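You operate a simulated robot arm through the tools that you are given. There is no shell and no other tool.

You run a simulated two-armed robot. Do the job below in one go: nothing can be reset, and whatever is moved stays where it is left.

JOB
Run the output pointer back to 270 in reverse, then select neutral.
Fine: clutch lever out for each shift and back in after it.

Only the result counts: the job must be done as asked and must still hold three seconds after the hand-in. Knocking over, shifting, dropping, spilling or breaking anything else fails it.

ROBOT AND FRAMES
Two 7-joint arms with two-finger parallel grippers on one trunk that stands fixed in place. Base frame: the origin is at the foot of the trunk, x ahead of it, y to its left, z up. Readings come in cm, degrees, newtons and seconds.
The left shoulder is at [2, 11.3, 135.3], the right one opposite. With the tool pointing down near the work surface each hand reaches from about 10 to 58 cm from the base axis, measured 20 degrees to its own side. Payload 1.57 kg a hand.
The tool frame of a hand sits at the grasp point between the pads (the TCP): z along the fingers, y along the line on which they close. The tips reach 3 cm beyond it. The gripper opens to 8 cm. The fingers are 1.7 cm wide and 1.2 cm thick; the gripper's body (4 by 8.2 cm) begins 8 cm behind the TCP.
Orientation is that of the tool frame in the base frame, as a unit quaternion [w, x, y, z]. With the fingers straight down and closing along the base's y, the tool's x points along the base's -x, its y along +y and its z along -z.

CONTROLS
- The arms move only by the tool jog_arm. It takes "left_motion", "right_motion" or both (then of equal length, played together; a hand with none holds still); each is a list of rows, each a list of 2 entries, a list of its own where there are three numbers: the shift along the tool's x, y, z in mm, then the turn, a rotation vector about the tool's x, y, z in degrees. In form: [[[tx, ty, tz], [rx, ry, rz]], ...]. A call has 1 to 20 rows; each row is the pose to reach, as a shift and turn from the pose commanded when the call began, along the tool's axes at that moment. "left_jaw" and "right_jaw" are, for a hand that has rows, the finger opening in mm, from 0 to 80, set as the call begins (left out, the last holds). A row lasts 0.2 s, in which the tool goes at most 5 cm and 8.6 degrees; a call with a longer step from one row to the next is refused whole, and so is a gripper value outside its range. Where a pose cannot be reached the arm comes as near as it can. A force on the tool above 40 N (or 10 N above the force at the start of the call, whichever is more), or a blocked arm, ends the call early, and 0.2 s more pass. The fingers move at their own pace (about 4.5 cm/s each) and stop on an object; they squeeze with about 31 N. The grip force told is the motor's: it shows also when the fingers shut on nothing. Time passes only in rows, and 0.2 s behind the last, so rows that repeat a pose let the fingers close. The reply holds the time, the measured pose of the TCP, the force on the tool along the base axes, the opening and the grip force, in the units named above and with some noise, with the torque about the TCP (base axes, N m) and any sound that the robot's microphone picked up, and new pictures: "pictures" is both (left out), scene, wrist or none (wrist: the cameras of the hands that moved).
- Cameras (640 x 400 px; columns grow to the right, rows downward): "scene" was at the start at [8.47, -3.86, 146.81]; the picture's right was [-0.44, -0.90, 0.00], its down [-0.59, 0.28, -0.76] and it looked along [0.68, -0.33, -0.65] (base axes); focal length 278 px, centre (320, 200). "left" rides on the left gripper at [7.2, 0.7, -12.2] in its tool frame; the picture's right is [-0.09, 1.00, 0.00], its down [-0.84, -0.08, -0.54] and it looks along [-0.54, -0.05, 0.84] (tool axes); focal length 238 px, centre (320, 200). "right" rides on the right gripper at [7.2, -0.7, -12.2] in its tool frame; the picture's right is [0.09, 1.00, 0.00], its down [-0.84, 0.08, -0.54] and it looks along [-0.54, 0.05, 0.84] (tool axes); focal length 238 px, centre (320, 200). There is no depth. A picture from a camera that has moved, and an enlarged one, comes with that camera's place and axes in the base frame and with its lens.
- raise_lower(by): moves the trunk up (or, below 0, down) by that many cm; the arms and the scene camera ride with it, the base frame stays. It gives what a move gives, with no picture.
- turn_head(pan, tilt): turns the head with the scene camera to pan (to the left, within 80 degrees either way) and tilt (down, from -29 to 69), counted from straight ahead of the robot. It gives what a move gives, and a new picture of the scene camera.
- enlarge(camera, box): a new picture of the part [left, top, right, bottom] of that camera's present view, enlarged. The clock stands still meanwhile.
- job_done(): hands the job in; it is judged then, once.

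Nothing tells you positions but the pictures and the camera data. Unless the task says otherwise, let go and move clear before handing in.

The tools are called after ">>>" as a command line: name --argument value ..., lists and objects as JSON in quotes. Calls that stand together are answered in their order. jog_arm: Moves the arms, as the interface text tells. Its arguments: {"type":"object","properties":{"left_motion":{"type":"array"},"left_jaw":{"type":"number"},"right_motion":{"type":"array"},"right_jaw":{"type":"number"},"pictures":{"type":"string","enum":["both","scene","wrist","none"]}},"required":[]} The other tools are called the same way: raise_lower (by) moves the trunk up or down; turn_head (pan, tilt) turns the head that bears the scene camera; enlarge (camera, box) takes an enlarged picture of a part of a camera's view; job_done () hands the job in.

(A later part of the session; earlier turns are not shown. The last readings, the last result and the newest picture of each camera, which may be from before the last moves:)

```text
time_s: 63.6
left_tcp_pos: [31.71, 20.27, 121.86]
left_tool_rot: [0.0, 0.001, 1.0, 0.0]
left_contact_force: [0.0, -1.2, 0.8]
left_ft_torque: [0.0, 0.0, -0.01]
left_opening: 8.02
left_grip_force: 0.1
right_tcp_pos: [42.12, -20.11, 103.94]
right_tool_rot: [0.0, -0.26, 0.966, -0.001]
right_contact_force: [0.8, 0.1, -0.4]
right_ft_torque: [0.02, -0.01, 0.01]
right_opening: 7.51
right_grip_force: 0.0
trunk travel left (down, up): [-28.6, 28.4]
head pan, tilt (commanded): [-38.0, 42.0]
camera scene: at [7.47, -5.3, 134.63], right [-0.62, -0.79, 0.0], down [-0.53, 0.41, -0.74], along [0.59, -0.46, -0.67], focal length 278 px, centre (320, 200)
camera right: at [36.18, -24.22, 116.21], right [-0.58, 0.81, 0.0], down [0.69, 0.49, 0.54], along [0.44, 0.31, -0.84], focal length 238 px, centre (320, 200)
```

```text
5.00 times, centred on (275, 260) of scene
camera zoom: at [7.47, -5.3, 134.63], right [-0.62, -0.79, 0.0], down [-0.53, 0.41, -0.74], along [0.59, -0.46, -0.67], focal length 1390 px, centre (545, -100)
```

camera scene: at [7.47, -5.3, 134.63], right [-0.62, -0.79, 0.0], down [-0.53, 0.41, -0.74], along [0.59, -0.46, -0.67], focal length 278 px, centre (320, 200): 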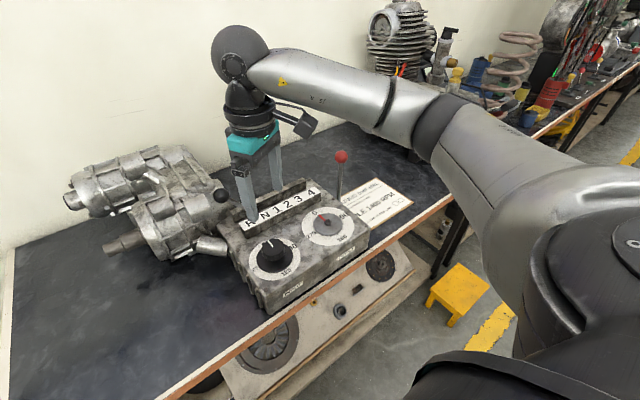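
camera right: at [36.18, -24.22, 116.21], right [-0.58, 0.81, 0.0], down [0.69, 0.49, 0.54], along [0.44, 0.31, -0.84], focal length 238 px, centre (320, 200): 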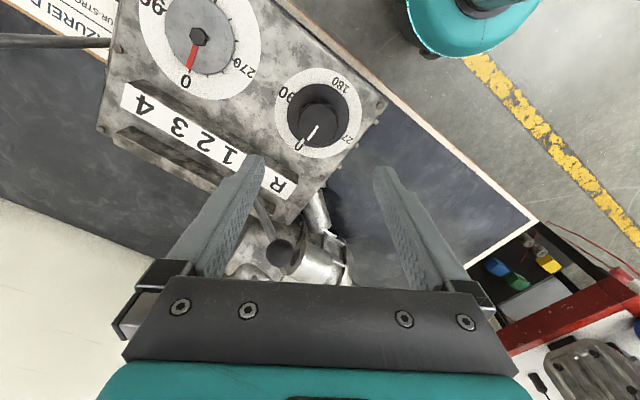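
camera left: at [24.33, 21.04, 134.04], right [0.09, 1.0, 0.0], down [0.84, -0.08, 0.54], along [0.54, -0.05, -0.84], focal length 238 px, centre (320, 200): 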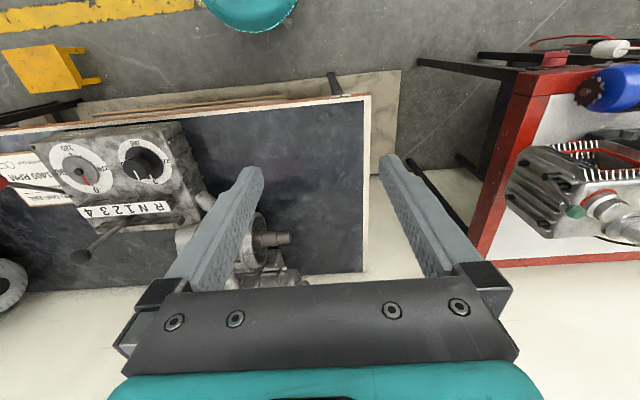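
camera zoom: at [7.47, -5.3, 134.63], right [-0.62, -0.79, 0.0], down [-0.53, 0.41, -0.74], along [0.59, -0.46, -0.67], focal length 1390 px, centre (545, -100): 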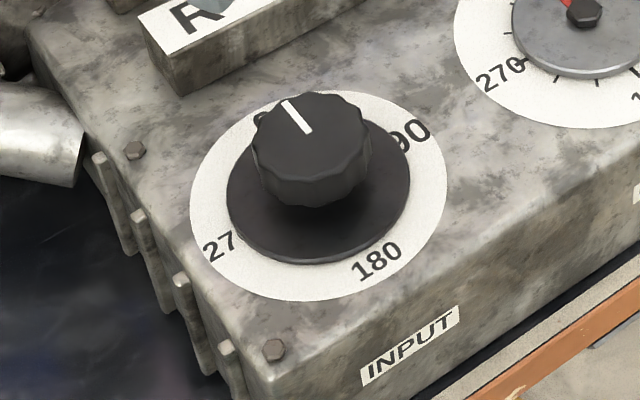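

The knob axis is at about [42.0, −20.15], its top at z ≈ 89.4 and its diameter about 4.6 cm; both pointers read 0. I lower the hand over the knob.

>>> jog_arm --right_motion '[[[1, 0, 40], [0, 0, 0]], [[1, 0, 80], [0, 0, 0]], [[1, 0, 110], [0, 0, 0]], [[1, 0, 136], [0, 0, 0]]]' --right_jaw 75 --pictures "both"

```text
time_s: 64.6
left_tcp_pos: [31.58, 20.34, 121.69]
left_tool_rot: [0.0, 0.0, 1.0, 0.0]
left_contact_force: [0.3, 0.5, 0.4]
left_ft_torque: [-0.04, 0.01, -0.02]
left_opening: 8.02
left_grip_force: 0.0
right_tcp_pos: [42.08, -20.34, 90.29]
right_tool_rot: [0.001, -0.259, 0.966, -0.001]
right_contact_force: [-0.3, 0.1, -1.2]
right_ft_torque: [0.01, 0.02, -0.02]
right_opening: 7.49
right_grip_force: 0.0
trunk travel left (down, up): [-28.6, 28.4]
head pan, tilt (commanded): [-38.0, 42.0]
camera scene: at [7.47, -5.34, 134.63], right [-0.62, -0.79, 0.0], down [-0.53, 0.41, -0.74], along [0.59, -0.46, -0.67], focal length 278 px, centre (320, 200)
camera right: at [36.16, -24.42, 102.5], right [-0.58, 0.82, 0.0], down [0.68, 0.49, 0.54], along [0.44, 0.31, -0.84], focal length 238 px, centre (320, 200)
```

scene: 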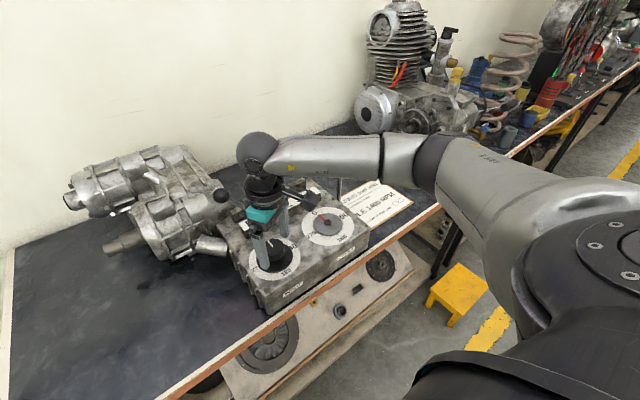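
right: 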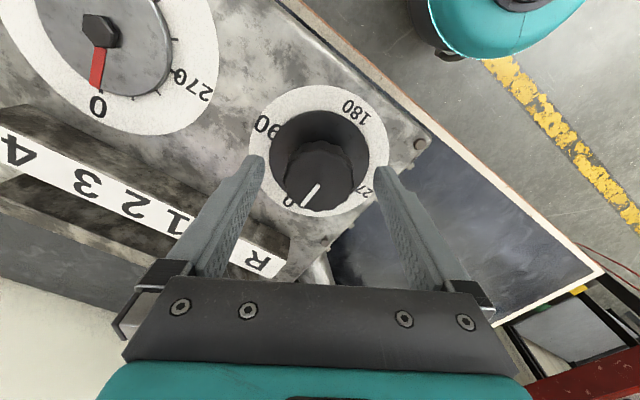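

The knob is centred between the fingers. I close on it.

>>> jog_arm --right_motion '[[[0, 0, 0], [0, 0, 0]], [[0, 0, 0], [0, 0, 0]], [[0, 0, 0], [0, 0, 0]]]' --right_jaw 30 --pictures "wrist"

```text
time_s: 65.4
left_tcp_pos: [31.61, 20.24, 121.71]
left_tool_rot: [0.0, 0.0, 1.0, 0.0]
left_contact_force: [0.3, -0.2, 0.0]
left_ft_torque: [0.0, -0.01, 0.02]
left_opening: 8.03
left_grip_force: 0.2
right_tcp_pos: [42.08, -20.32, 90.24]
right_tool_rot: [0.0, -0.259, 0.966, 0.0]
right_contact_force: [0.6, -1.6, -3.1]
right_ft_torque: [-0.07, -0.33, 0.01]
right_opening: 4.8
right_grip_force: 25.4
trunk travel left (down, up): [-28.6, 28.4]
head pan, tilt (commanded): [-38.0, 42.0]
camera right: at [36.18, -24.43, 102.53], right [-0.58, 0.82, 0.0], down [0.69, 0.49, 0.54], along [0.44, 0.31, -0.84], focal length 238 px, centre (320, 200)
```

right: 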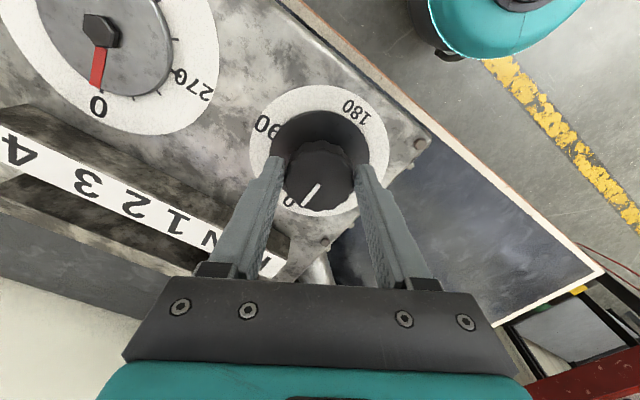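

Gripped at 4.8 cm with little side load. I turn the knob 16 degrees clockwise and watch the output pointer.

>>> jog_arm --right_motion '[[[0, 0, 0], [0, 0, 4]], [[0, 0, 0], [0, 0, 8]], [[0, 0, 0], [0, 0, 12]], [[0, 0, 0], [0, 0, 16]], [[0, 0, 0], [0, 0, 16]]]' --pictures "both"

>>> enlarge --camera "scene" --box '[240, 180, 370, 290]'

```text
time_s: 66.6
left_tcp_pos: [31.75, 20.38, 121.78]
left_tool_rot: [0.0, 0.0, 1.0, 0.0]
left_contact_force: [-0.8, -0.6, 0.1]
left_ft_torque: [0.02, 0.01, 0.01]
left_opening: 7.99
left_grip_force: 0.0
right_tcp_pos: [42.11, -20.24, 90.25]
right_tool_rot: [0.001, -0.122, 0.993, 0.0]
right_contact_force: [-2.3, 5.6, -6.6]
right_ft_torque: [-0.03, -0.56, 0.06]
right_opening: 4.75
right_grip_force: 45.4
trunk travel left (down, up): [-28.6, 28.4]
head pan, tilt (commanded): [-38.0, 42.0]
camera scene: at [7.48, -5.29, 134.63], right [-0.62, -0.79, 0.0], down [-0.53, 0.41, -0.74], along [0.59, -0.46, -0.67], focal length 278 px, centre (320, 200)
camera right: at [35.21, -22.51, 102.53], right [-0.33, 0.94, 0.0], down [0.79, 0.28, 0.54], along [0.51, 0.18, -0.84], focal length 238 px, centre (320, 200)
```

scene: 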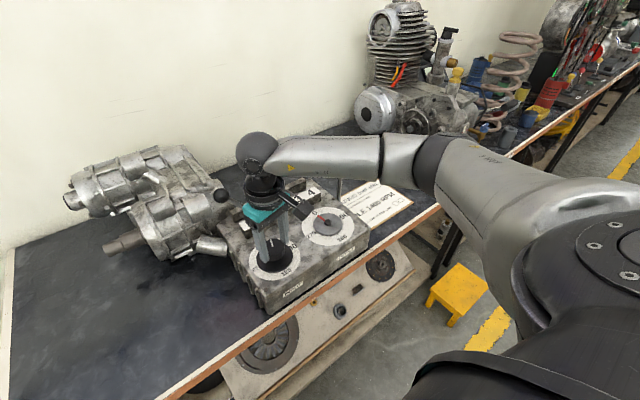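
right: 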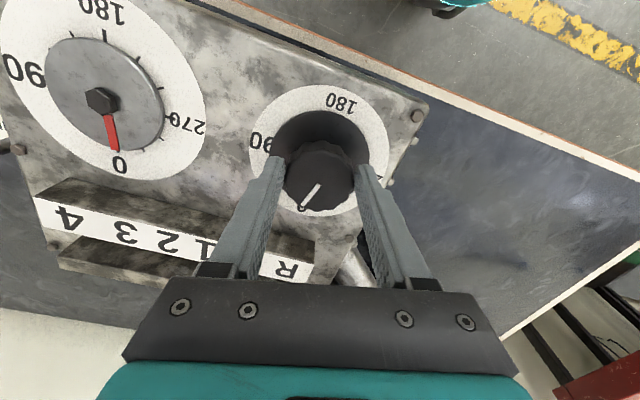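

```text
3.64 times, centred on (305, 235) of scene
camera zoom: at [7.48, -5.29, 134.63], right [-0.62, -0.79, 0.0], down [-0.53, 0.41, -0.74], along [0.59, -0.46, -0.67], focal length 1011 px, centre (374, 73)
```

zoom: 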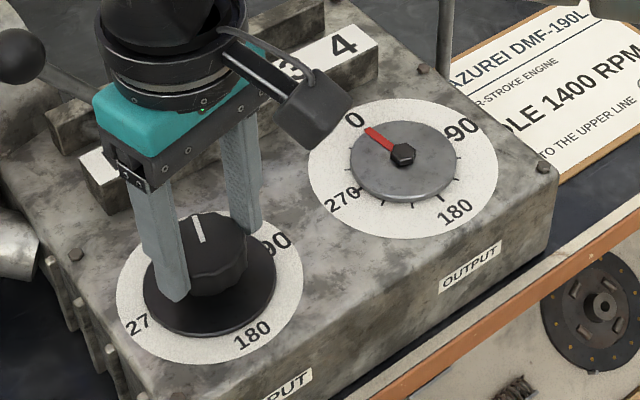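

The output pointer seems to have moved slightly toward 270, so R is engaged. I zoom in to measure by how much.

>>> enlarge --camera "right" --box '[0, 0, 220, 190]'

>>> enlarge --camera "scene" --box '[300, 200, 360, 250]'

```text
2.11 times, centred on (110, 95) of right
camera zoom: at [35.21, -22.51, 102.53], right [-0.33, 0.94, 0.0], down [0.79, 0.28, 0.54], along [0.51, 0.18, -0.84], focal length 502 px, centre (762, 421)
```

zoom: 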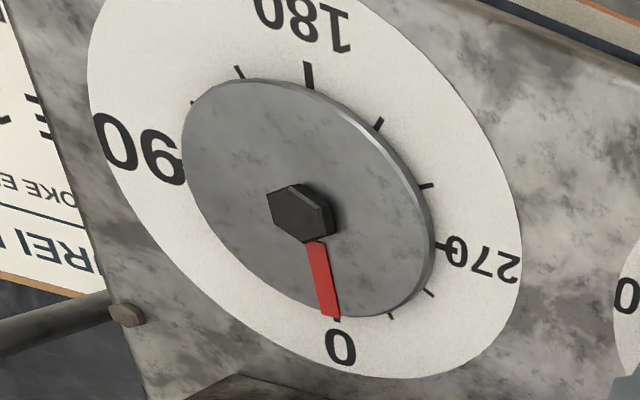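

```text
8.00 times, centred on (330, 225) of scene
camera zoom: at [7.48, -5.29, 134.63], right [-0.62, -0.79, 0.0], down [-0.53, 0.41, -0.74], along [0.59, -0.46, -0.67], focal length 2223 px, centre (240, 0)
```

zoom: 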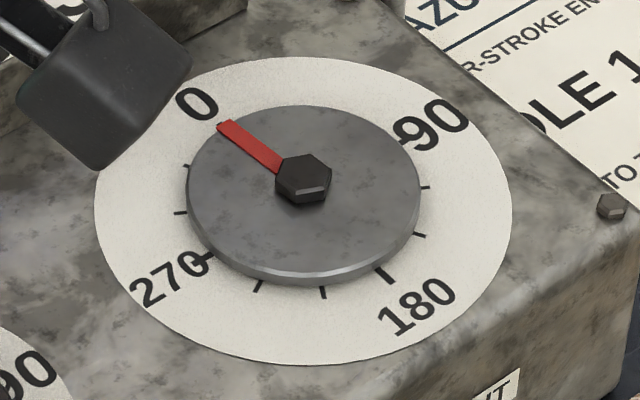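

The change is small and hard to judge, so I record a tighter zoom of the pointer now, then turn further and compare.

>>> enlarge --camera "scene" --box '[312, 208, 342, 234]'

>>> jog_arm --right_motion '[[[0, 0, 0], [0, 0, 6]], [[0, 0, 0], [0, 0, 12]], [[0, 0, 0], [0, 0, 18]], [[0, 0, 0], [0, 0, 24]], [[0, 0, 0], [0, 0, 24]]]' --pictures "wrist"

>>> enlarge --camera "scene" --box '[312, 208, 342, 234]'

```text
15.38 times, centred on (327, 221) of scene
camera zoom: at [7.48, -5.29, 134.63], right [-0.62, -0.79, 0.0], down [-0.53, 0.41, -0.74], along [0.59, -0.46, -0.67], focal length 4276 px, centre (212, -123)
```

zoom: 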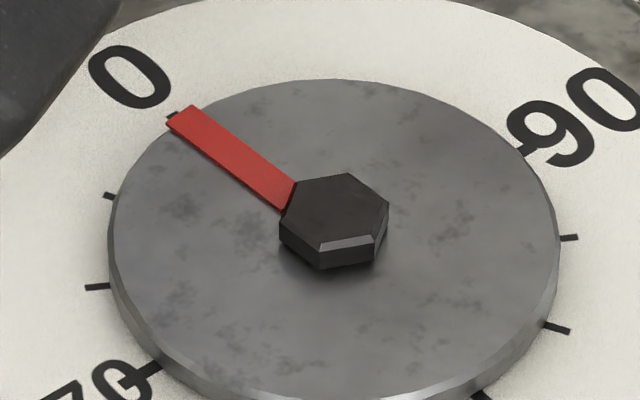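

```text
time_s: 67.8
left_tcp_pos: [31.71, 20.46, 121.75]
left_tool_rot: [0.0, 0.001, 1.0, 0.0]
left_contact_force: [-0.2, -0.6, 0.1]
left_ft_torque: [-0.02, -0.01, 0.03]
left_opening: 8.0
left_grip_force: 0.0
right_tcp_pos: [42.13, -20.02, 90.33]
right_tool_rot: [0.0, 0.086, 0.996, 0.001]
right_contact_force: [-1.4, 20.0, -15.6]
right_ft_torque: [0.21, -0.2, 0.11]
right_opening: 4.73
right_grip_force: 44.2
trunk travel left (down, up): [-28.6, 28.4]
head pan, tilt (commanded): [-38.0, 42.0]
camera right: at [34.83, -19.33, 102.54], right [0.08, 1.0, 0.0], down [0.84, -0.07, 0.54], along [0.54, -0.04, -0.84], focal length 238 px, centre (320, 200)
```

right: 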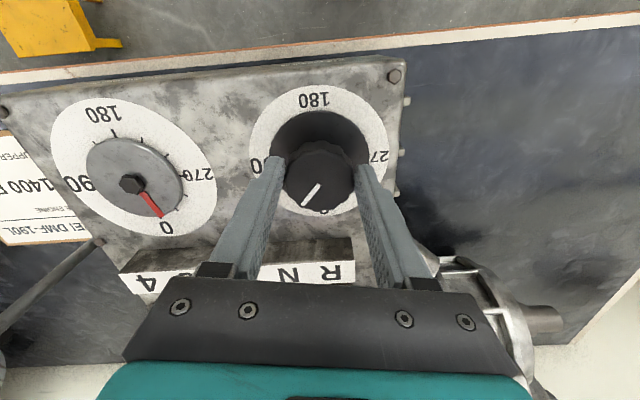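

```text
15.38 times, centred on (327, 221) of scene
camera zoom: at [7.53, -5.14, 134.63], right [-0.62, -0.79, 0.0], down [-0.53, 0.41, -0.74], along [0.58, -0.46, -0.67], focal length 4276 px, centre (212, -123)
```

zoom: 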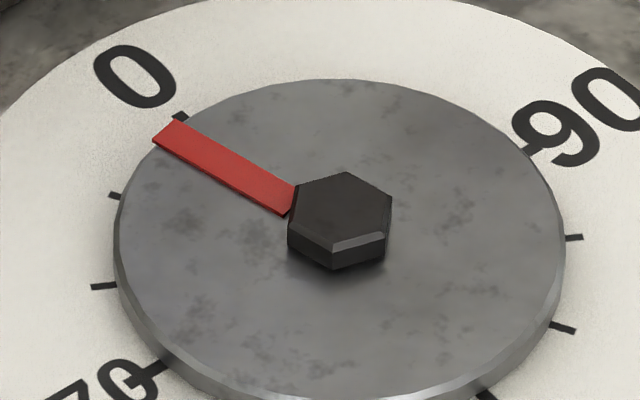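

The output pointer turned counter-clockwise about 8 degrees for 24 degrees of clockwise input, so reverse is engaged at about 3:1. I shift the grip 3 mm in +y to relieve the side load and carry on.

>>> jog_arm --right_motion '[[[0.5, 3, 1], [0, 0, 0]], [[0.5, 3, 1], [0, 0, 6]], [[0.5, 3, 1], [0, 0, 12]], [[0.5, 3, 1], [0, 0, 18]], [[0.5, 3, 1], [0, 0, 24]], [[0.5, 3, 1], [0, 0, 30]], [[0.5, 3, 1], [0, 0, 30]]]' --pictures "wrist"

>>> enlarge --camera "scene" --box '[305, 203, 349, 241]'

```text
time_s: 69.4
left_tcp_pos: [31.59, 20.48, 121.73]
left_tool_rot: [0.0, 0.0, 1.0, -0.001]
left_contact_force: [-0.3, 0.8, -0.1]
left_ft_torque: [0.01, 0.0, 0.03]
left_opening: 7.98
left_grip_force: 0.2
right_tcp_pos: [42.18, -19.64, 90.23]
right_tool_rot: [0.002, 0.343, 0.939, 0.002]
right_contact_force: [4.8, 19.2, -4.1]
right_ft_torque: [0.13, 0.45, 0.11]
right_opening: 4.76
right_grip_force: 45.0
trunk travel left (down, up): [-28.6, 28.4]
head pan, tilt (commanded): [-38.0, 42.0]
camera right: at [36.17, -15.53, 102.54], right [0.57, 0.82, 0.0], down [0.69, -0.48, 0.54], along [0.45, -0.31, -0.84], focal length 238 px, centre (320, 200)
```

right: 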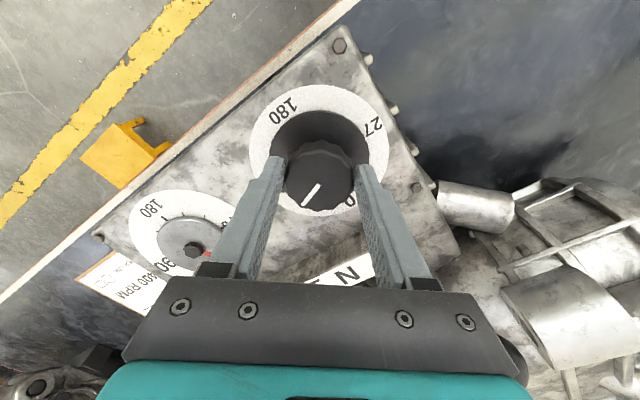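

```text
10.53 times, centred on (327, 222) of scene
camera zoom: at [7.54, -5.11, 134.64], right [-0.62, -0.79, 0.0], down [-0.53, 0.41, -0.74], along [0.58, -0.46, -0.67], focal length 2925 px, centre (246, -32)
```

zoom: 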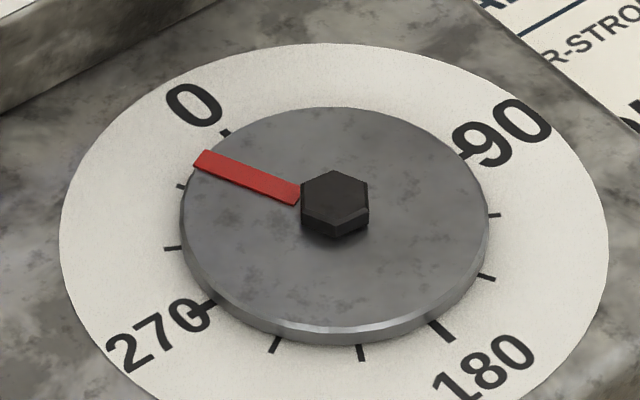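

The pointer is now near 340. The hand is still being pushed in +y, so I shift another 4 mm in +y and keep turning.

>>> jog_arm --right_motion '[[[2.6, 3.1, 0.5], [0, 0, 0]], [[2.6, 3.1, 0.5], [0, 0, 6]], [[2.6, 3.1, 0.5], [0, 0, 12]], [[2.6, 3.1, 0.5], [0, 0, 18]], [[2.6, 3.1, 0.5], [0, 0, 24]], [[2.6, 3.1, 0.5], [0, 0, 30]], [[2.6, 3.1, 0.5], [0, 0, 30]]]' --pictures "wrist"

>>> enlarge --camera "scene" --box '[305, 203, 349, 241]'

```text
time_s: 71.0
left_tcp_pos: [31.71, 20.35, 121.7]
left_tool_rot: [0.0, -0.001, 1.0, -0.001]
left_contact_force: [-0.4, 0.4, -0.4]
left_ft_torque: [-0.01, 0.02, 0.01]
left_opening: 7.99
left_grip_force: 0.0
right_tcp_pos: [42.45, -19.48, 90.3]
right_tool_rot: [0.004, 0.576, 0.818, 0.003]
right_contact_force: [21.0, 8.5, 8.1]
right_ft_torque: [-1.03, -0.78, 0.13]
right_opening: 4.75
right_grip_force: 44.9
trunk travel left (down, up): [-28.6, 28.4]
head pan, tilt (commanded): [-38.0, 42.0]
camera right: at [39.2, -12.89, 102.51], right [0.91, 0.42, 0.01], down [0.35, -0.76, 0.54], along [0.24, -0.49, -0.84], focal length 238 px, centre (320, 200)
```

right: 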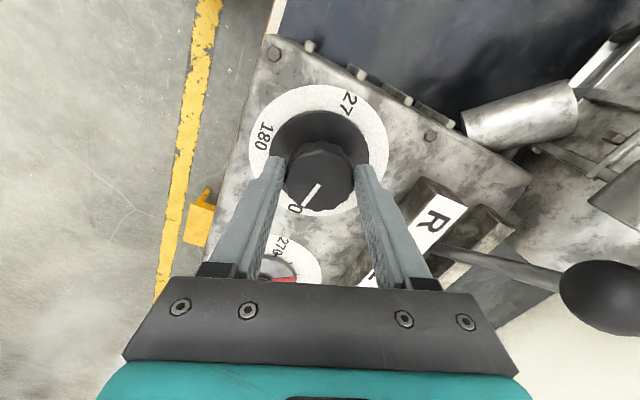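

```text
10.53 times, centred on (327, 222) of scene
camera zoom: at [7.64, -5.19, 134.63], right [-0.62, -0.79, 0.0], down [-0.53, 0.41, -0.74], along [0.58, -0.46, -0.67], focal length 2925 px, centre (246, -32)
```

zoom: 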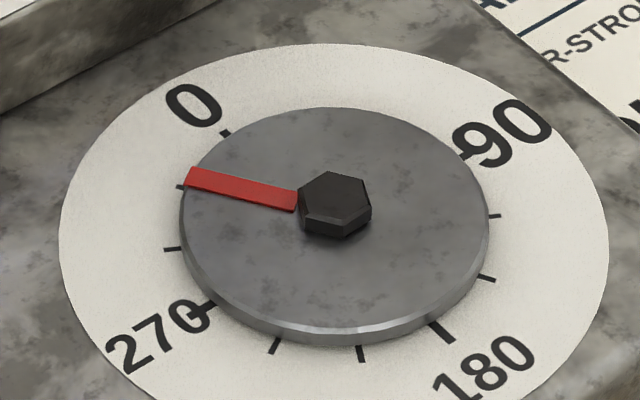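

The pointer is at about 329 after 100 degrees of input. I shift 4 mm in +x against the side load and continue.

>>> jog_arm --right_motion '[[[-1.3, 3.8, -0.5], [0, 0, 0]], [[-1.3, 3.8, -0.5], [0, 0, 6]], [[-1.3, 3.8, -0.5], [0, 0, 12]], [[-1.3, 3.8, -0.5], [0, 0, 18]], [[-1.3, 3.8, -0.5], [0, 0, 24]], [[-1.3, 3.8, -0.5], [0, 0, 30]], [[-1.3, 3.8, -0.5], [0, 0, 30]]]' --pictures "wrist"

>>> enlarge --camera "scene" --box '[305, 203, 349, 241]'

```text
time_s: 72.6
left_tcp_pos: [31.81, 20.39, 121.69]
left_tool_rot: [-0.001, 0.0, 1.0, -0.001]
left_contact_force: [0.8, 0.3, 0.6]
left_ft_torque: [0.01, -0.01, 0.0]
left_opening: 7.99
left_grip_force: 0.1
right_tcp_pos: [42.73, -19.4, 90.28]
right_tool_rot: [0.001, 0.766, 0.643, 0.002]
right_contact_force: [20.5, 7.3, 4.2]
right_ft_torque: [-0.91, -0.19, 0.07]
right_opening: 4.71
right_grip_force: 44.7
trunk travel left (down, up): [-28.6, 28.4]
head pan, tilt (commanded): [-38.0, 42.0]
camera right: at [43.23, -12.21, 102.53], right [1.0, -0.08, 0.01], down [-0.07, -0.84, 0.54], along [-0.04, -0.54, -0.84], focal length 238 px, centre (320, 200)
```

right: 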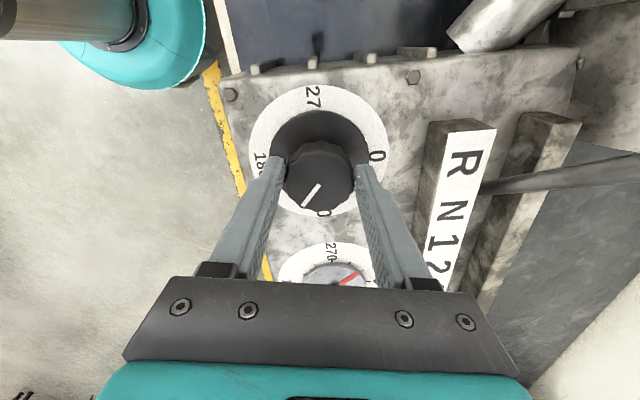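

```text
10.53 times, centred on (327, 222) of scene
camera zoom: at [7.66, -5.2, 134.63], right [-0.62, -0.79, 0.0], down [-0.53, 0.41, -0.74], along [0.58, -0.46, -0.67], focal length 2925 px, centre (246, -32)
```

zoom: 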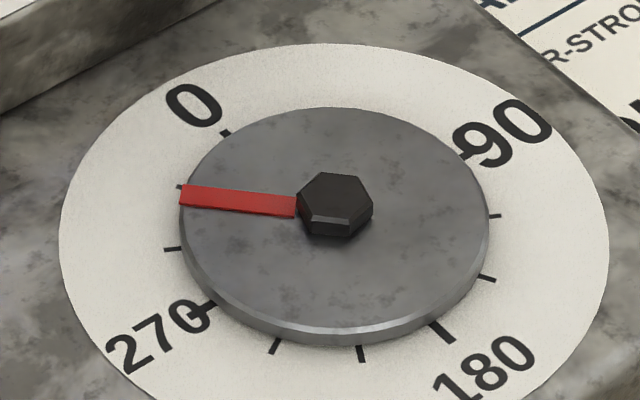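

Pointer at about 320 after 130 degrees of input. I keep turning another 30 degrees with a small re-centring shift.

>>> jog_arm --right_motion '[[[1.5, 2.8, 0], [0, 0, 0]], [[1.5, 2.8, 0], [0, 0, 6]], [[1.5, 2.8, 0], [0, 0, 12]], [[1.5, 2.8, 0], [0, 0, 18]], [[1.5, 2.8, 0], [0, 0, 24]], [[1.5, 2.8, 0], [0, 0, 30]], [[1.5, 2.8, 0], [0, 0, 30]]]' --pictures "wrist"

>>> enlarge --camera "scene" --box '[305, 203, 349, 241]'

```text
time_s: 74.2
left_tcp_pos: [31.82, 20.23, 121.79]
left_tool_rot: [-0.001, 0.0, 1.0, 0.001]
left_contact_force: [-0.7, 0.1, 0.4]
left_ft_torque: [-0.03, 0.0, 0.01]
left_opening: 7.98
left_grip_force: 0.0
right_tcp_pos: [42.98, -19.65, 90.28]
right_tool_rot: [0.002, 0.907, 0.421, 0.002]
right_contact_force: [20.6, -2.9, 9.8]
right_ft_torque: [-0.32, 0.33, 0.1]
right_opening: 4.72
right_grip_force: 45.9
trunk travel left (down, up): [-28.6, 28.4]
head pan, tilt (commanded): [-38.0, 42.0]
camera right: at [47.04, -13.56, 102.51], right [0.82, -0.57, 0.01], down [-0.48, -0.69, 0.54], along [-0.31, -0.45, -0.84], focal length 238 px, centre (320, 200)
```

right: 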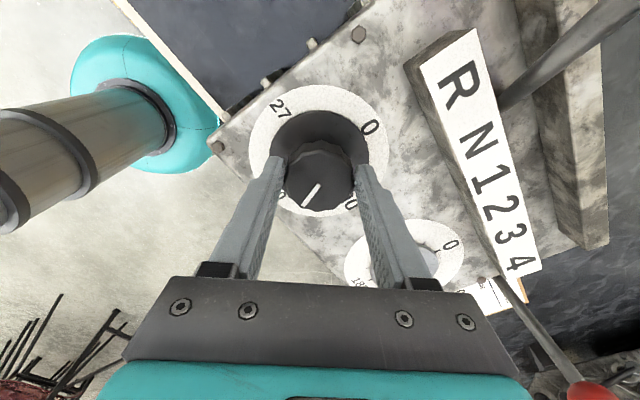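

```text
10.53 times, centred on (327, 222) of scene
camera zoom: at [7.64, -5.34, 134.62], right [-0.62, -0.79, 0.0], down [-0.53, 0.41, -0.74], along [0.58, -0.46, -0.67], focal length 2925 px, centre (246, -32)
```

zoom: 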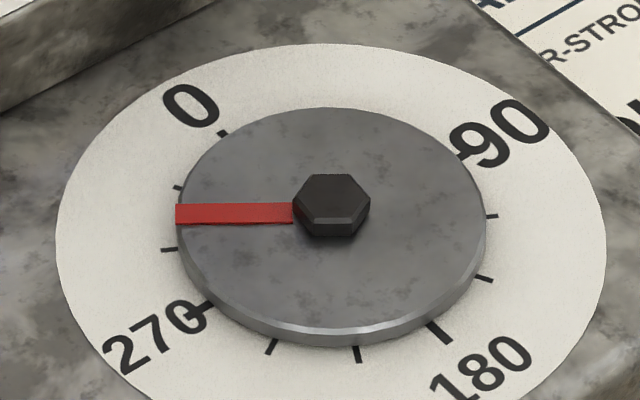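

Pointer at about 313 after 160 degrees of input (hand yaw −130). I will let go, lift, unwind the wrist, and re-grip for the rest.

>>> jog_arm --right_motion '[[[0, 0, 0], [0, 0, 0]], [[0, 0, 0], [0, 0, 0]], [[0, 0, 0], [0, 0, 0]], [[0, 0, -30], [0, 0, 0]], [[0, 0, -60], [0, 0, 0]]]' --right_jaw 75 --pictures "none"

>>> jog_arm --right_motion '[[[0, 0, 0], [0, 0, -8.4]], [[0, 0, 0], [0, 0, -16.8]], [[0, 0, 0], [0, 0, -25.2]], [[0, 0, 0], [0, 0, -33.6]], [[0, 0, 0], [0, 0, -42]], [[0, 0, 0], [0, 0, -50.4]], [[0, 0, 0], [0, 0, -58.8]], [[0, 0, 0], [0, 0, -67.2]], [[0, 0, 0], [0, 0, -75.6]], [[0, 0, 0], [0, 0, -84]], [[0, 0, 0], [0, 0, -92.4]], [[0, 0, 0], [0, 0, -100.8]], [[0, 0, 0], [0, 0, -109.2]], [[0, 0, 0], [0, 0, -117.6]], [[0, 0, 0], [0, 0, -126]], [[0, 0, 0], [0, 0, -134.4]], [[0, 0, 0], [0, 0, -142.8]], [[0, 0, 0], [0, 0, -151.2]], [[0, 0, 0], [0, 0, -159.6]], [[0, 0, 0], [0, 0, -168]]]' --pictures "both"

>>> enlarge --camera "scene" --box '[240, 200, 350, 290]'

```text
time_s: 75.4
left_tcp_pos: [31.54, 20.24, 121.71]
left_tool_rot: [0.0, 0.0, 1.0, 0.001]
left_contact_force: [-0.5, -0.2, -0.1]
left_ft_torque: [0.0, -0.01, 0.02]
left_opening: 8.01
left_grip_force: 0.1
right_tcp_pos: [42.67, -19.47, 96.22]
right_tool_rot: [0.001, 0.906, 0.422, 0.0]
right_contact_force: [0.3, -0.2, 0.3]
right_ft_torque: [-0.03, -0.02, 0.05]
right_opening: 7.48
right_grip_force: 0.0
trunk travel left (down, up): [-28.6, 28.4]
head pan, tilt (commanded): [-38.0, 42.0]
```

```text
time_s: 79.6
left_tcp_pos: [31.69, 20.28, 121.76]
left_tool_rot: [0.001, 0.0, 1.0, 0.0]
left_contact_force: [0.0, -0.5, -0.5]
left_ft_torque: [0.02, 0.0, -0.02]
left_opening: 7.99
left_grip_force: 0.1
right_tcp_pos: [42.94, -19.44, 96.24]
right_tool_rot: [0.001, -0.327, 0.945, -0.001]
right_contact_force: [0.4, -0.2, -0.2]
right_ft_torque: [0.01, 0.01, 0.02]
right_opening: 7.5
right_grip_force: 0.1
trunk travel left (down, up): [-28.6, 28.4]
head pan, tilt (commanded): [-38.0, 42.0]
camera scene: at [7.46, -5.33, 134.63], right [-0.62, -0.79, 0.0], down [-0.53, 0.41, -0.74], along [0.59, -0.46, -0.67], focal length 278 px, centre (320, 200)
camera right: at [37.49, -24.37, 108.54], right [-0.69, 0.73, 0.0], down [0.61, 0.58, 0.54], along [0.4, 0.37, -0.84], focal length 238 px, centre (320, 200)
```

scene: 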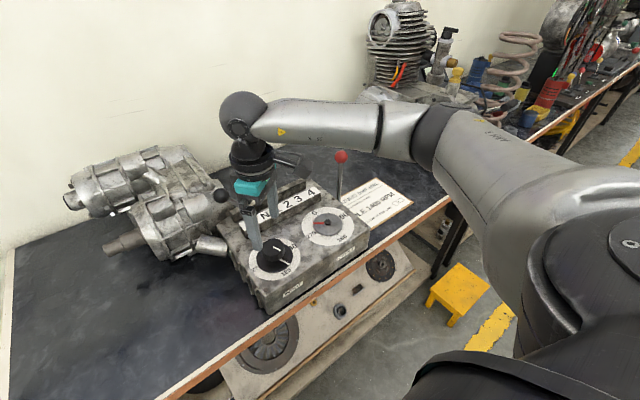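
right: 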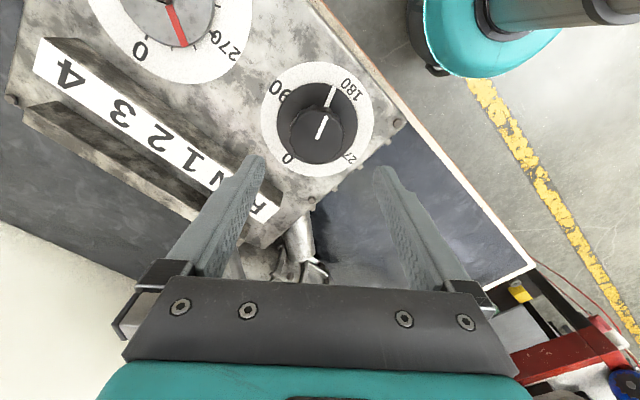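

```text
4.44 times, centred on (295, 245) of scene
camera zoom: at [7.46, -5.33, 134.63], right [-0.62, -0.79, 0.0], down [-0.53, 0.41, -0.74], along [0.59, -0.46, -0.67], focal length 1235 px, centre (431, 0)
```

zoom: 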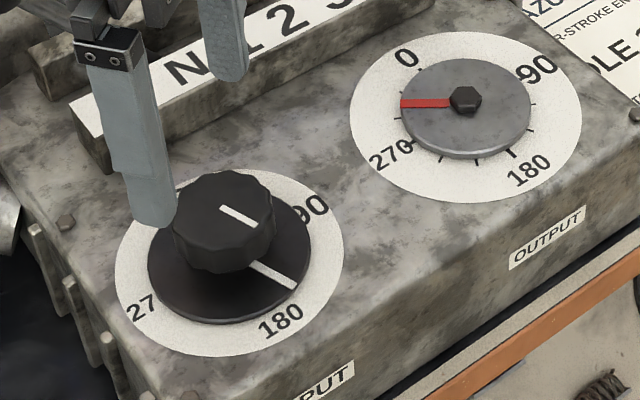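

The knob held (marker near 155, output at about 313). From how the hand wandered while turning I infer the knob axis is at about [42.5, −20.0]; I check with a zoom before re-gripping.

>>> enlarge --camera "right" --box '[250, 50, 390, 190]'

>>> enlarge --camera "scene" --box '[305, 203, 349, 241]'

```text
2.86 times, centred on (320, 120) of right
camera zoom: at [37.49, -24.37, 108.54], right [-0.69, 0.73, 0.0], down [0.61, 0.58, 0.54], along [0.4, 0.37, -0.84], focal length 681 px, centre (320, 429)
```

zoom: 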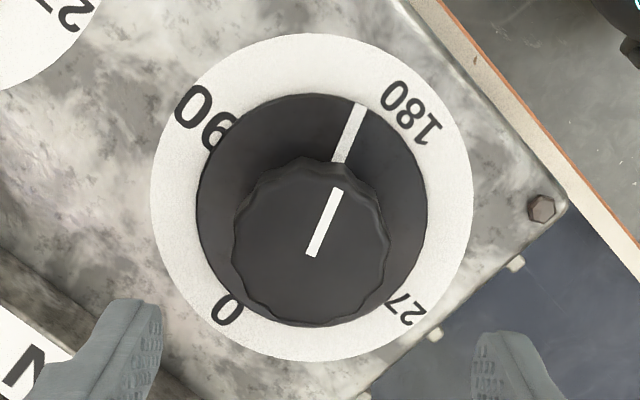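

```text
10.53 times, centred on (327, 222) of scene
camera zoom: at [7.46, -5.33, 134.63], right [-0.62, -0.79, 0.0], down [-0.53, 0.41, -0.74], along [0.59, -0.46, -0.67], focal length 2925 px, centre (246, -32)
```

zoom: 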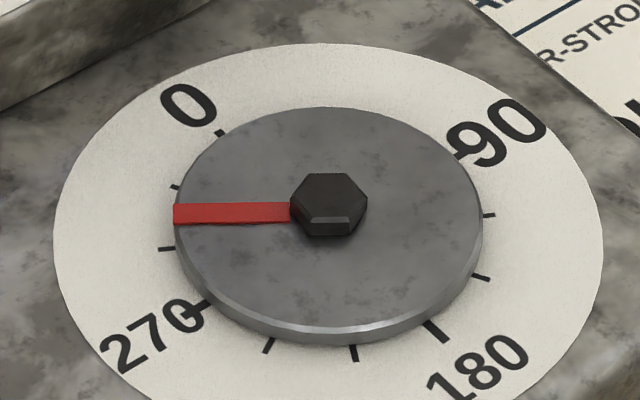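

The zoom confirms the axis near [42.4, −20.1]. I re-centre, turn the hand to +50 degrees of yaw and lower it onto the knob.

>>> jog_arm --right_motion '[[[3, -1, 0], [0, 0, -6]], [[6.9, -1.6, 0], [0, 0, -12]], [[6.9, -1.6, 20], [0, 0, -12]], [[6.9, -1.6, 40], [0, 0, -12]], [[6.9, -1.6, 60], [0, 0, -12]]]' --right_jaw 75 --pictures "wrist"

>>> jog_arm --right_motion '[[[0, 0, 0], [0, 0, 0]], [[0, 0, 0], [0, 0, 0]], [[0, 0, 0], [0, 0, 0]]]' --right_jaw 30 --pictures "wrist"

```text
time_s: 80.8
left_tcp_pos: [31.74, 20.33, 121.8]
left_tool_rot: [-0.001, 0.0, 1.0, 0.0]
left_contact_force: [0.6, -0.4, -0.2]
left_ft_torque: [-0.01, 0.03, 0.01]
left_opening: 7.98
left_grip_force: 0.0
right_tcp_pos: [42.74, -19.63, 96.15]
right_tool_rot: [0.001, -0.351, 0.937, -0.001]
right_contact_force: [0.0, 0.1, 0.0]
right_ft_torque: [0.0, -0.06, 0.02]
right_opening: 7.51
right_grip_force: 0.1
right hand out of reach, approached as far as the arm can: row 1, 2, 3, 4, 5
trunk travel left (down, up): [-28.6, 28.4]
head pan, tilt (commanded): [-38.0, 42.0]
camera right: at [37.64, -24.76, 108.52], right [-0.72, 0.69, 0.0], down [0.58, 0.61, 0.54], along [0.38, 0.39, -0.84], focal length 238 px, centre (320, 200)
```

right: 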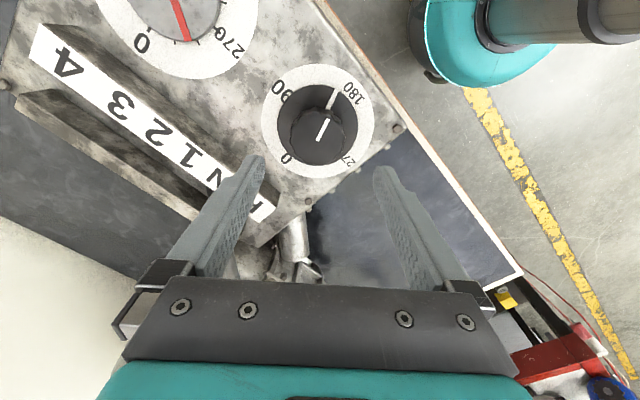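

```text
time_s: 81.6
left_tcp_pos: [31.75, 20.25, 121.71]
left_tool_rot: [0.0, 0.0, 1.0, 0.0]
left_contact_force: [0.1, -0.5, 0.8]
left_ft_torque: [-0.01, 0.01, -0.03]
left_opening: 8.0
left_grip_force: 0.2
right_tcp_pos: [42.79, -19.62, 96.28]
right_tool_rot: [0.0, -0.35, 0.937, 0.0]
right_contact_force: [0.8, -0.2, 0.1]
right_ft_torque: [-0.02, -0.04, -0.03]
right_opening: 3.0
right_grip_force: 0.0
trunk travel left (down, up): [-28.6, 28.4]
head pan, tilt (commanded): [-38.0, 42.0]
camera right: at [37.64, -24.75, 108.52], right [-0.72, 0.69, 0.0], down [0.58, 0.61, 0.54], along [0.38, 0.39, -0.84], focal length 238 px, centre (320, 200)
```

right: 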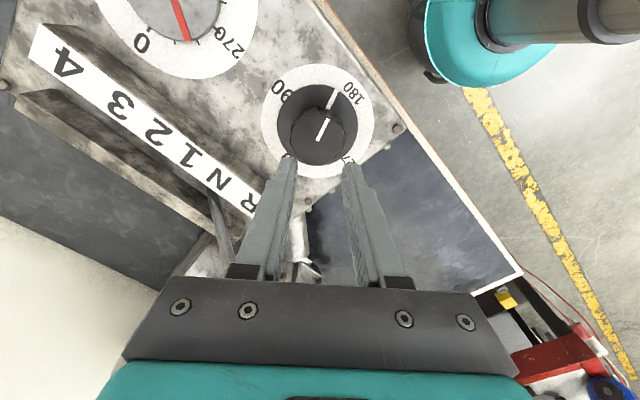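

The wrist stops at about +41 degrees and the hand stayed 6 cm above the knob, closing on nothing. I re-open, turn back to +30 and descend there instead.

>>> jog_arm --right_motion '[[[3, -1, 0], [0, 0, 6]], [[5.2, -1.2, 0], [0, 0, 11]], [[5.2, -1.2, 0], [0, 0, 11]], [[5.2, -1.2, 20], [0, 0, 11]], [[5.2, -1.2, 40], [0, 0, 11]], [[5.2, -1.2, 60], [0, 0, 11]]]' --right_jaw 75 --pictures "wrist"

```text
time_s: 83.0
left_tcp_pos: [31.58, 20.26, 121.76]
left_tool_rot: [0.0, -0.001, 1.0, 0.0]
left_contact_force: [0.9, 0.2, 0.3]
left_ft_torque: [0.02, 0.0, 0.01]
left_opening: 8.0
left_grip_force: 0.1
right_tcp_pos: [42.43, -20.0, 90.28]
right_tool_rot: [0.001, -0.258, 0.966, -0.001]
right_contact_force: [-0.3, -0.4, 0.7]
right_ft_torque: [0.02, 0.0, 0.06]
right_opening: 7.47
right_grip_force: 0.1
trunk travel left (down, up): [-28.6, 28.4]
head pan, tilt (commanded): [-38.0, 42.0]
camera right: at [36.46, -24.04, 102.54], right [-0.58, 0.82, 0.0], down [0.69, 0.49, 0.54], along [0.44, 0.31, -0.84], focal length 238 px, centre (320, 200)
```

right: 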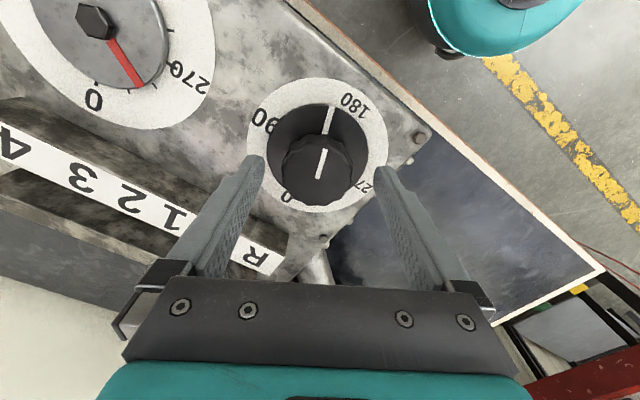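

My grip history fits a knob axis at [42.64, −20.0], so I nudge 2 mm in x and close on the knob.

>>> jog_arm --right_motion '[[[-1.7, -1, 0], [0, 0, 0]], [[-1.7, -1, 0], [0, 0, 0]], [[-1.7, -1, 0], [0, 0, 0]], [[-1.7, -1, 0], [0, 0, 0]]]' --right_jaw 30 --pictures "wrist"

```text
time_s: 84.0
left_tcp_pos: [31.74, 20.25, 121.74]
left_tool_rot: [0.0, 0.001, 1.0, -0.001]
left_contact_force: [0.3, 0.3, 1.2]
left_ft_torque: [-0.01, 0.0, 0.02]
left_opening: 8.0
left_grip_force: 0.0
right_tcp_pos: [42.58, -20.05, 90.32]
right_tool_rot: [0.001, -0.259, 0.966, 0.0]
right_contact_force: [3.3, -3.1, -1.9]
right_ft_torque: [-0.2, -0.25, 0.01]
right_opening: 4.75
right_grip_force: 35.2
trunk travel left (down, up): [-28.6, 28.4]
head pan, tilt (commanded): [-38.0, 42.0]
camera right: at [36.69, -24.11, 102.53], right [-0.58, 0.82, 0.0], down [0.69, 0.49, 0.54], along [0.44, 0.31, -0.84], focal length 238 px, centre (320, 200)
```

right: 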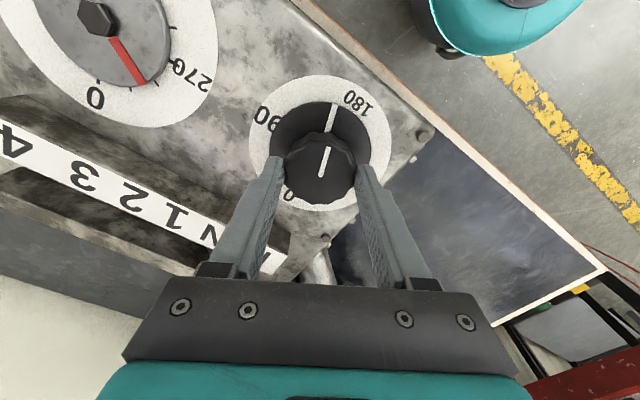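

Gripped with little side load. I turn 90 degrees clockwise.

>>> jog_arm --right_motion '[[[0, 0, 0], [0, 0, 6]], [[0, 0, 0], [0, 0, 12]], [[0, 0, 0], [0, 0, 18]], [[0, 0, 0], [0, 0, 24]], [[0, 0, 0], [0, 0, 30]], [[0, 0, 0], [0, 0, 36]], [[0, 0, 0], [0, 0, 42]], [[0, 0, 0], [0, 0, 48]], [[0, 0, 0], [0, 0, 54]], [[0, 0, 0], [0, 0, 60]], [[0, 0, 0], [0, 0, 60]]]' --pictures "wrist"

>>> enlarge --camera "scene" --box '[305, 203, 349, 241]'

```text
time_s: 86.4
left_tcp_pos: [31.7, 20.07, 121.82]
left_tool_rot: [0.0, 0.0, 1.0, 0.0]
left_contact_force: [0.0, -0.7, 0.5]
left_ft_torque: [-0.01, 0.02, -0.01]
left_opening: 8.01
left_grip_force: 0.0
right_tcp_pos: [42.74, -20.04, 90.25]
right_tool_rot: [0.001, 0.26, 0.966, 0.0]
right_contact_force: [6.6, -8.5, 0.9]
right_ft_torque: [-0.44, -0.19, -0.03]
right_opening: 4.74
right_grip_force: 45.2
trunk travel left (down, up): [-28.6, 28.4]
head pan, tilt (commanded): [-38.0, 42.0]
camera right: at [36.03, -16.93, 102.52], right [0.42, 0.91, 0.0], down [0.76, -0.35, 0.54], along [0.49, -0.23, -0.84], focal length 238 px, centre (320, 200)
```

right: 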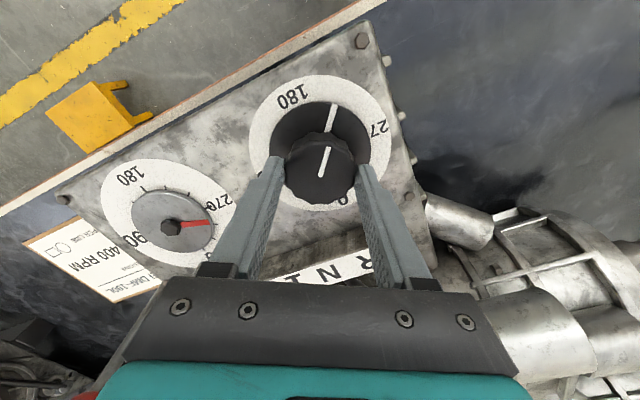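

```text
10.53 times, centred on (327, 222) of scene
camera zoom: at [7.53, -5.43, 134.63], right [-0.62, -0.79, 0.0], down [-0.53, 0.41, -0.74], along [0.58, -0.46, -0.67], focal length 2925 px, centre (246, -32)
```

zoom: 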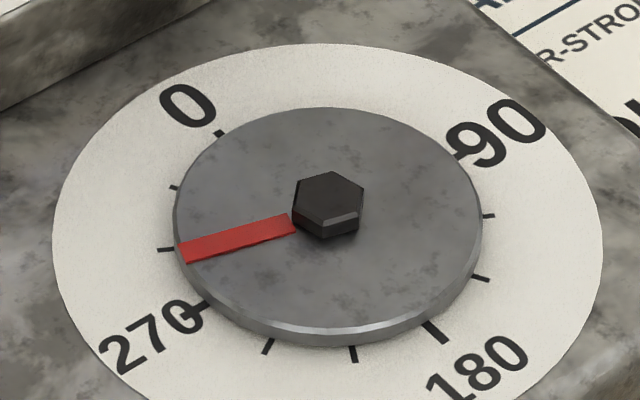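

The reduction measures at 3:1 (53 degrees output for 160 input; about 73 now at 220), so about 50 degrees of input remain. I turn 48 more, then measure.

>>> jog_arm --right_motion '[[[-0.5, 0.5, 0], [0, 0, 6]], [[-0.5, 0.5, 0], [0, 0, 12]], [[-0.5, 0.5, 0], [0, 0, 18]], [[-0.5, 0.5, 0], [0, 0, 24]], [[-0.5, 0.5, 0], [0, 0, 30]], [[-0.5, 0.5, 0], [0, 0, 36]], [[-0.5, 0.5, 0], [0, 0, 42]], [[-0.5, 0.5, 0], [0, 0, 48]], [[-0.5, 0.5, 0], [0, 0, 48]]]' --pictures "wrist"

>>> enlarge --camera "scene" --box '[305, 203, 349, 241]'

>>> enlarge --camera "right" --box '[200, 220, 340, 300]'

```text
time_s: 88.4
left_tcp_pos: [31.59, 20.26, 121.95]
left_tool_rot: [0.0, 0.0, 1.0, 0.0]
left_contact_force: [-0.4, -0.4, -0.2]
left_ft_torque: [0.03, 0.0, 0.03]
left_opening: 7.98
left_grip_force: 0.1
right_tcp_pos: [42.71, -20.04, 90.3]
right_tool_rot: [0.001, 0.63, 0.776, 0.001]
right_contact_force: [1.7, -10.0, 3.8]
right_ft_torque: [-1.3, 0.37, 0.01]
right_opening: 4.74
right_grip_force: 45.4
trunk travel left (down, up): [-28.6, 28.4]
head pan, tilt (commanded): [-38.0, 42.0]
camera right: at [40.47, -13.07, 102.52], right [0.96, 0.29, 0.0], down [0.25, -0.8, 0.54], along [0.16, -0.52, -0.84], focal length 238 px, centre (320, 200)
```

right: 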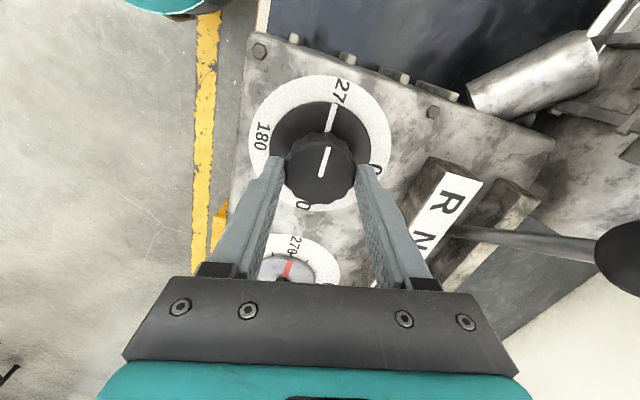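

```text
10.53 times, centred on (327, 222) of scene
camera zoom: at [7.46, -5.42, 134.63], right [-0.62, -0.79, 0.0], down [-0.53, 0.41, -0.74], along [0.59, -0.46, -0.67], focal length 2925 px, centre (246, -32)
```

zoom: 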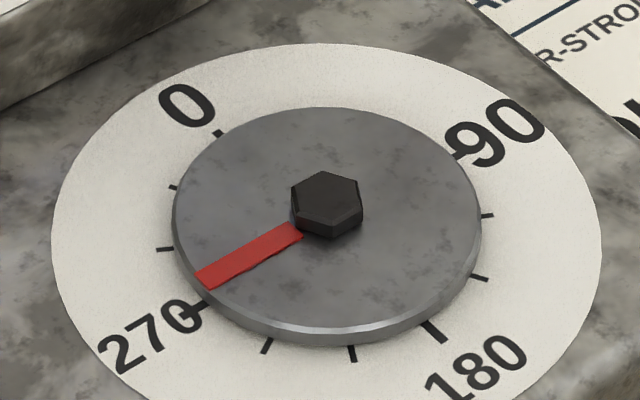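

```text
4.57 times, centred on (270, 260) of right
camera zoom: at [40.47, -13.07, 102.52], right [0.96, 0.29, 0.0], down [0.25, -0.8, 0.54], along [0.16, -0.52, -0.84], focal length 1090 px, centre (549, -74)
```

zoom: 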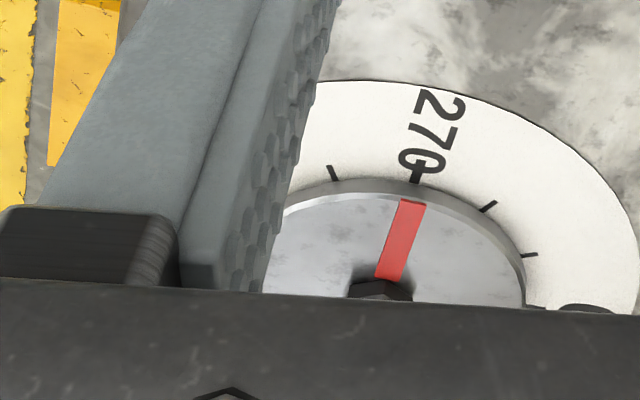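

The pointer is close to 270. I zoom in tighter on both dials to judge the last degrees.

>>> enlarge --camera "scene" --box '[314, 210, 338, 236]'

>>> enlarge --camera "right" --box '[240, 60, 400, 220]'

>>> enlarge --camera "left" --box '[0, 120, 120, 220]'

```text
15.38 times, centred on (326, 223) of scene
camera zoom: at [7.46, -5.42, 134.63], right [-0.62, -0.79, 0.0], down [-0.53, 0.41, -0.74], along [0.59, -0.46, -0.67], focal length 4276 px, centre (228, -154)
```

zoom: 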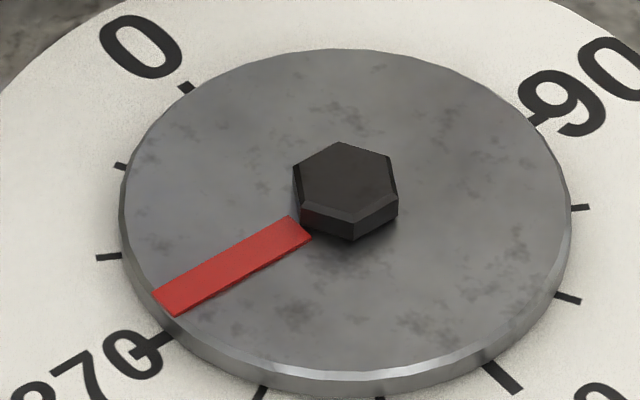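

```text
2.50 times, centred on (320, 140) of right
camera zoom: at [40.47, -13.07, 102.52], right [0.96, 0.29, 0.0], down [0.25, -0.8, 0.54], along [0.16, -0.52, -0.84], focal length 596 px, centre (320, 350)
```

zoom: 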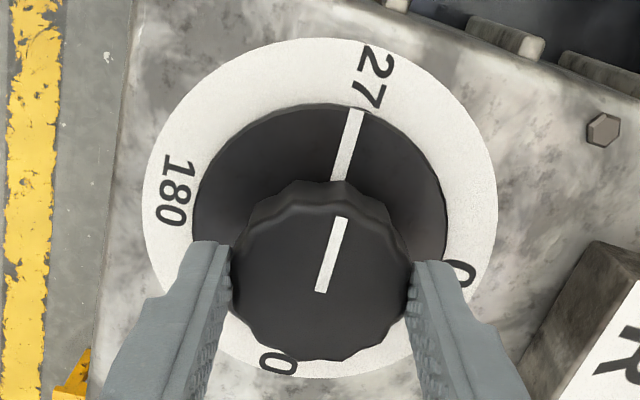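

```text
4.00 times, centred on (60, 170) of left
camera zoom: at [24.44, 20.81, 134.06], right [0.09, 1.0, 0.0], down [0.84, -0.08, 0.54], along [0.54, -0.05, -0.84], focal length 953 px, centre (1360, 320)
```

zoom: 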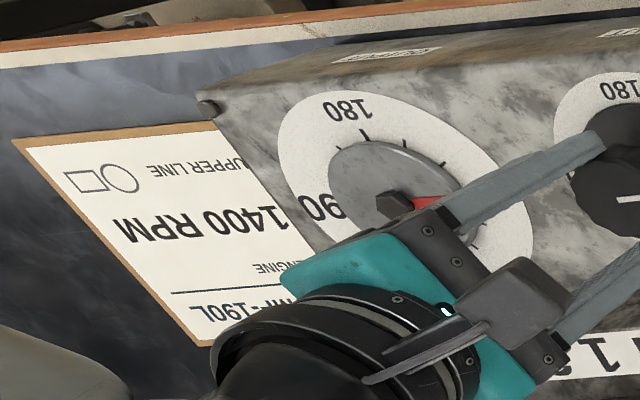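

The pointer's centre line reads about 270.8, agreeing with 268 degrees of input at 3:1. I add the last 2.3 degrees and measure again.

>>> jog_arm --right_motion '[[[0, 0, 0], [0, 0, 1.2]], [[0, 0, 0], [0, 0, 2.3]], [[0, 0, 0], [0, 0, 2.3]], [[0, 0, 0], [0, 0, 2.3]]]' --pictures "none"

>>> enlarge --camera "scene" --box '[314, 210, 338, 236]'

```text
time_s: 89.4
left_tcp_pos: [31.71, 20.19, 121.95]
left_tool_rot: [-0.001, 0.0, 1.0, 0.0]
left_contact_force: [-0.6, -0.1, -0.2]
left_ft_torque: [0.01, 0.02, 0.01]
left_opening: 7.99
left_grip_force: 0.1
right_tcp_pos: [42.68, -20.02, 90.31]
right_tool_rot: [0.0, 0.645, 0.764, 0.001]
right_contact_force: [2.0, -10.7, 5.8]
right_ft_torque: [-0.81, 0.45, 0.0]
right_opening: 4.73
right_grip_force: 44.7
trunk travel left (down, up): [-28.6, 28.4]
head pan, tilt (commanded): [-38.0, 42.0]
```

```text
15.38 times, centred on (326, 223) of scene
camera zoom: at [7.46, -5.43, 134.63], right [-0.62, -0.79, 0.0], down [-0.53, 0.41, -0.74], along [0.59, -0.46, -0.67], focal length 4276 px, centre (228, -154)
```

zoom: 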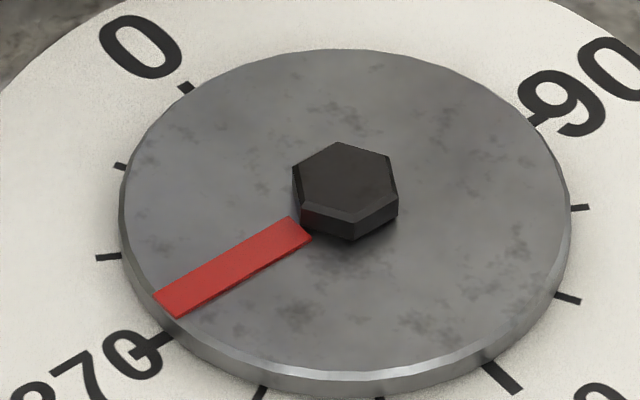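

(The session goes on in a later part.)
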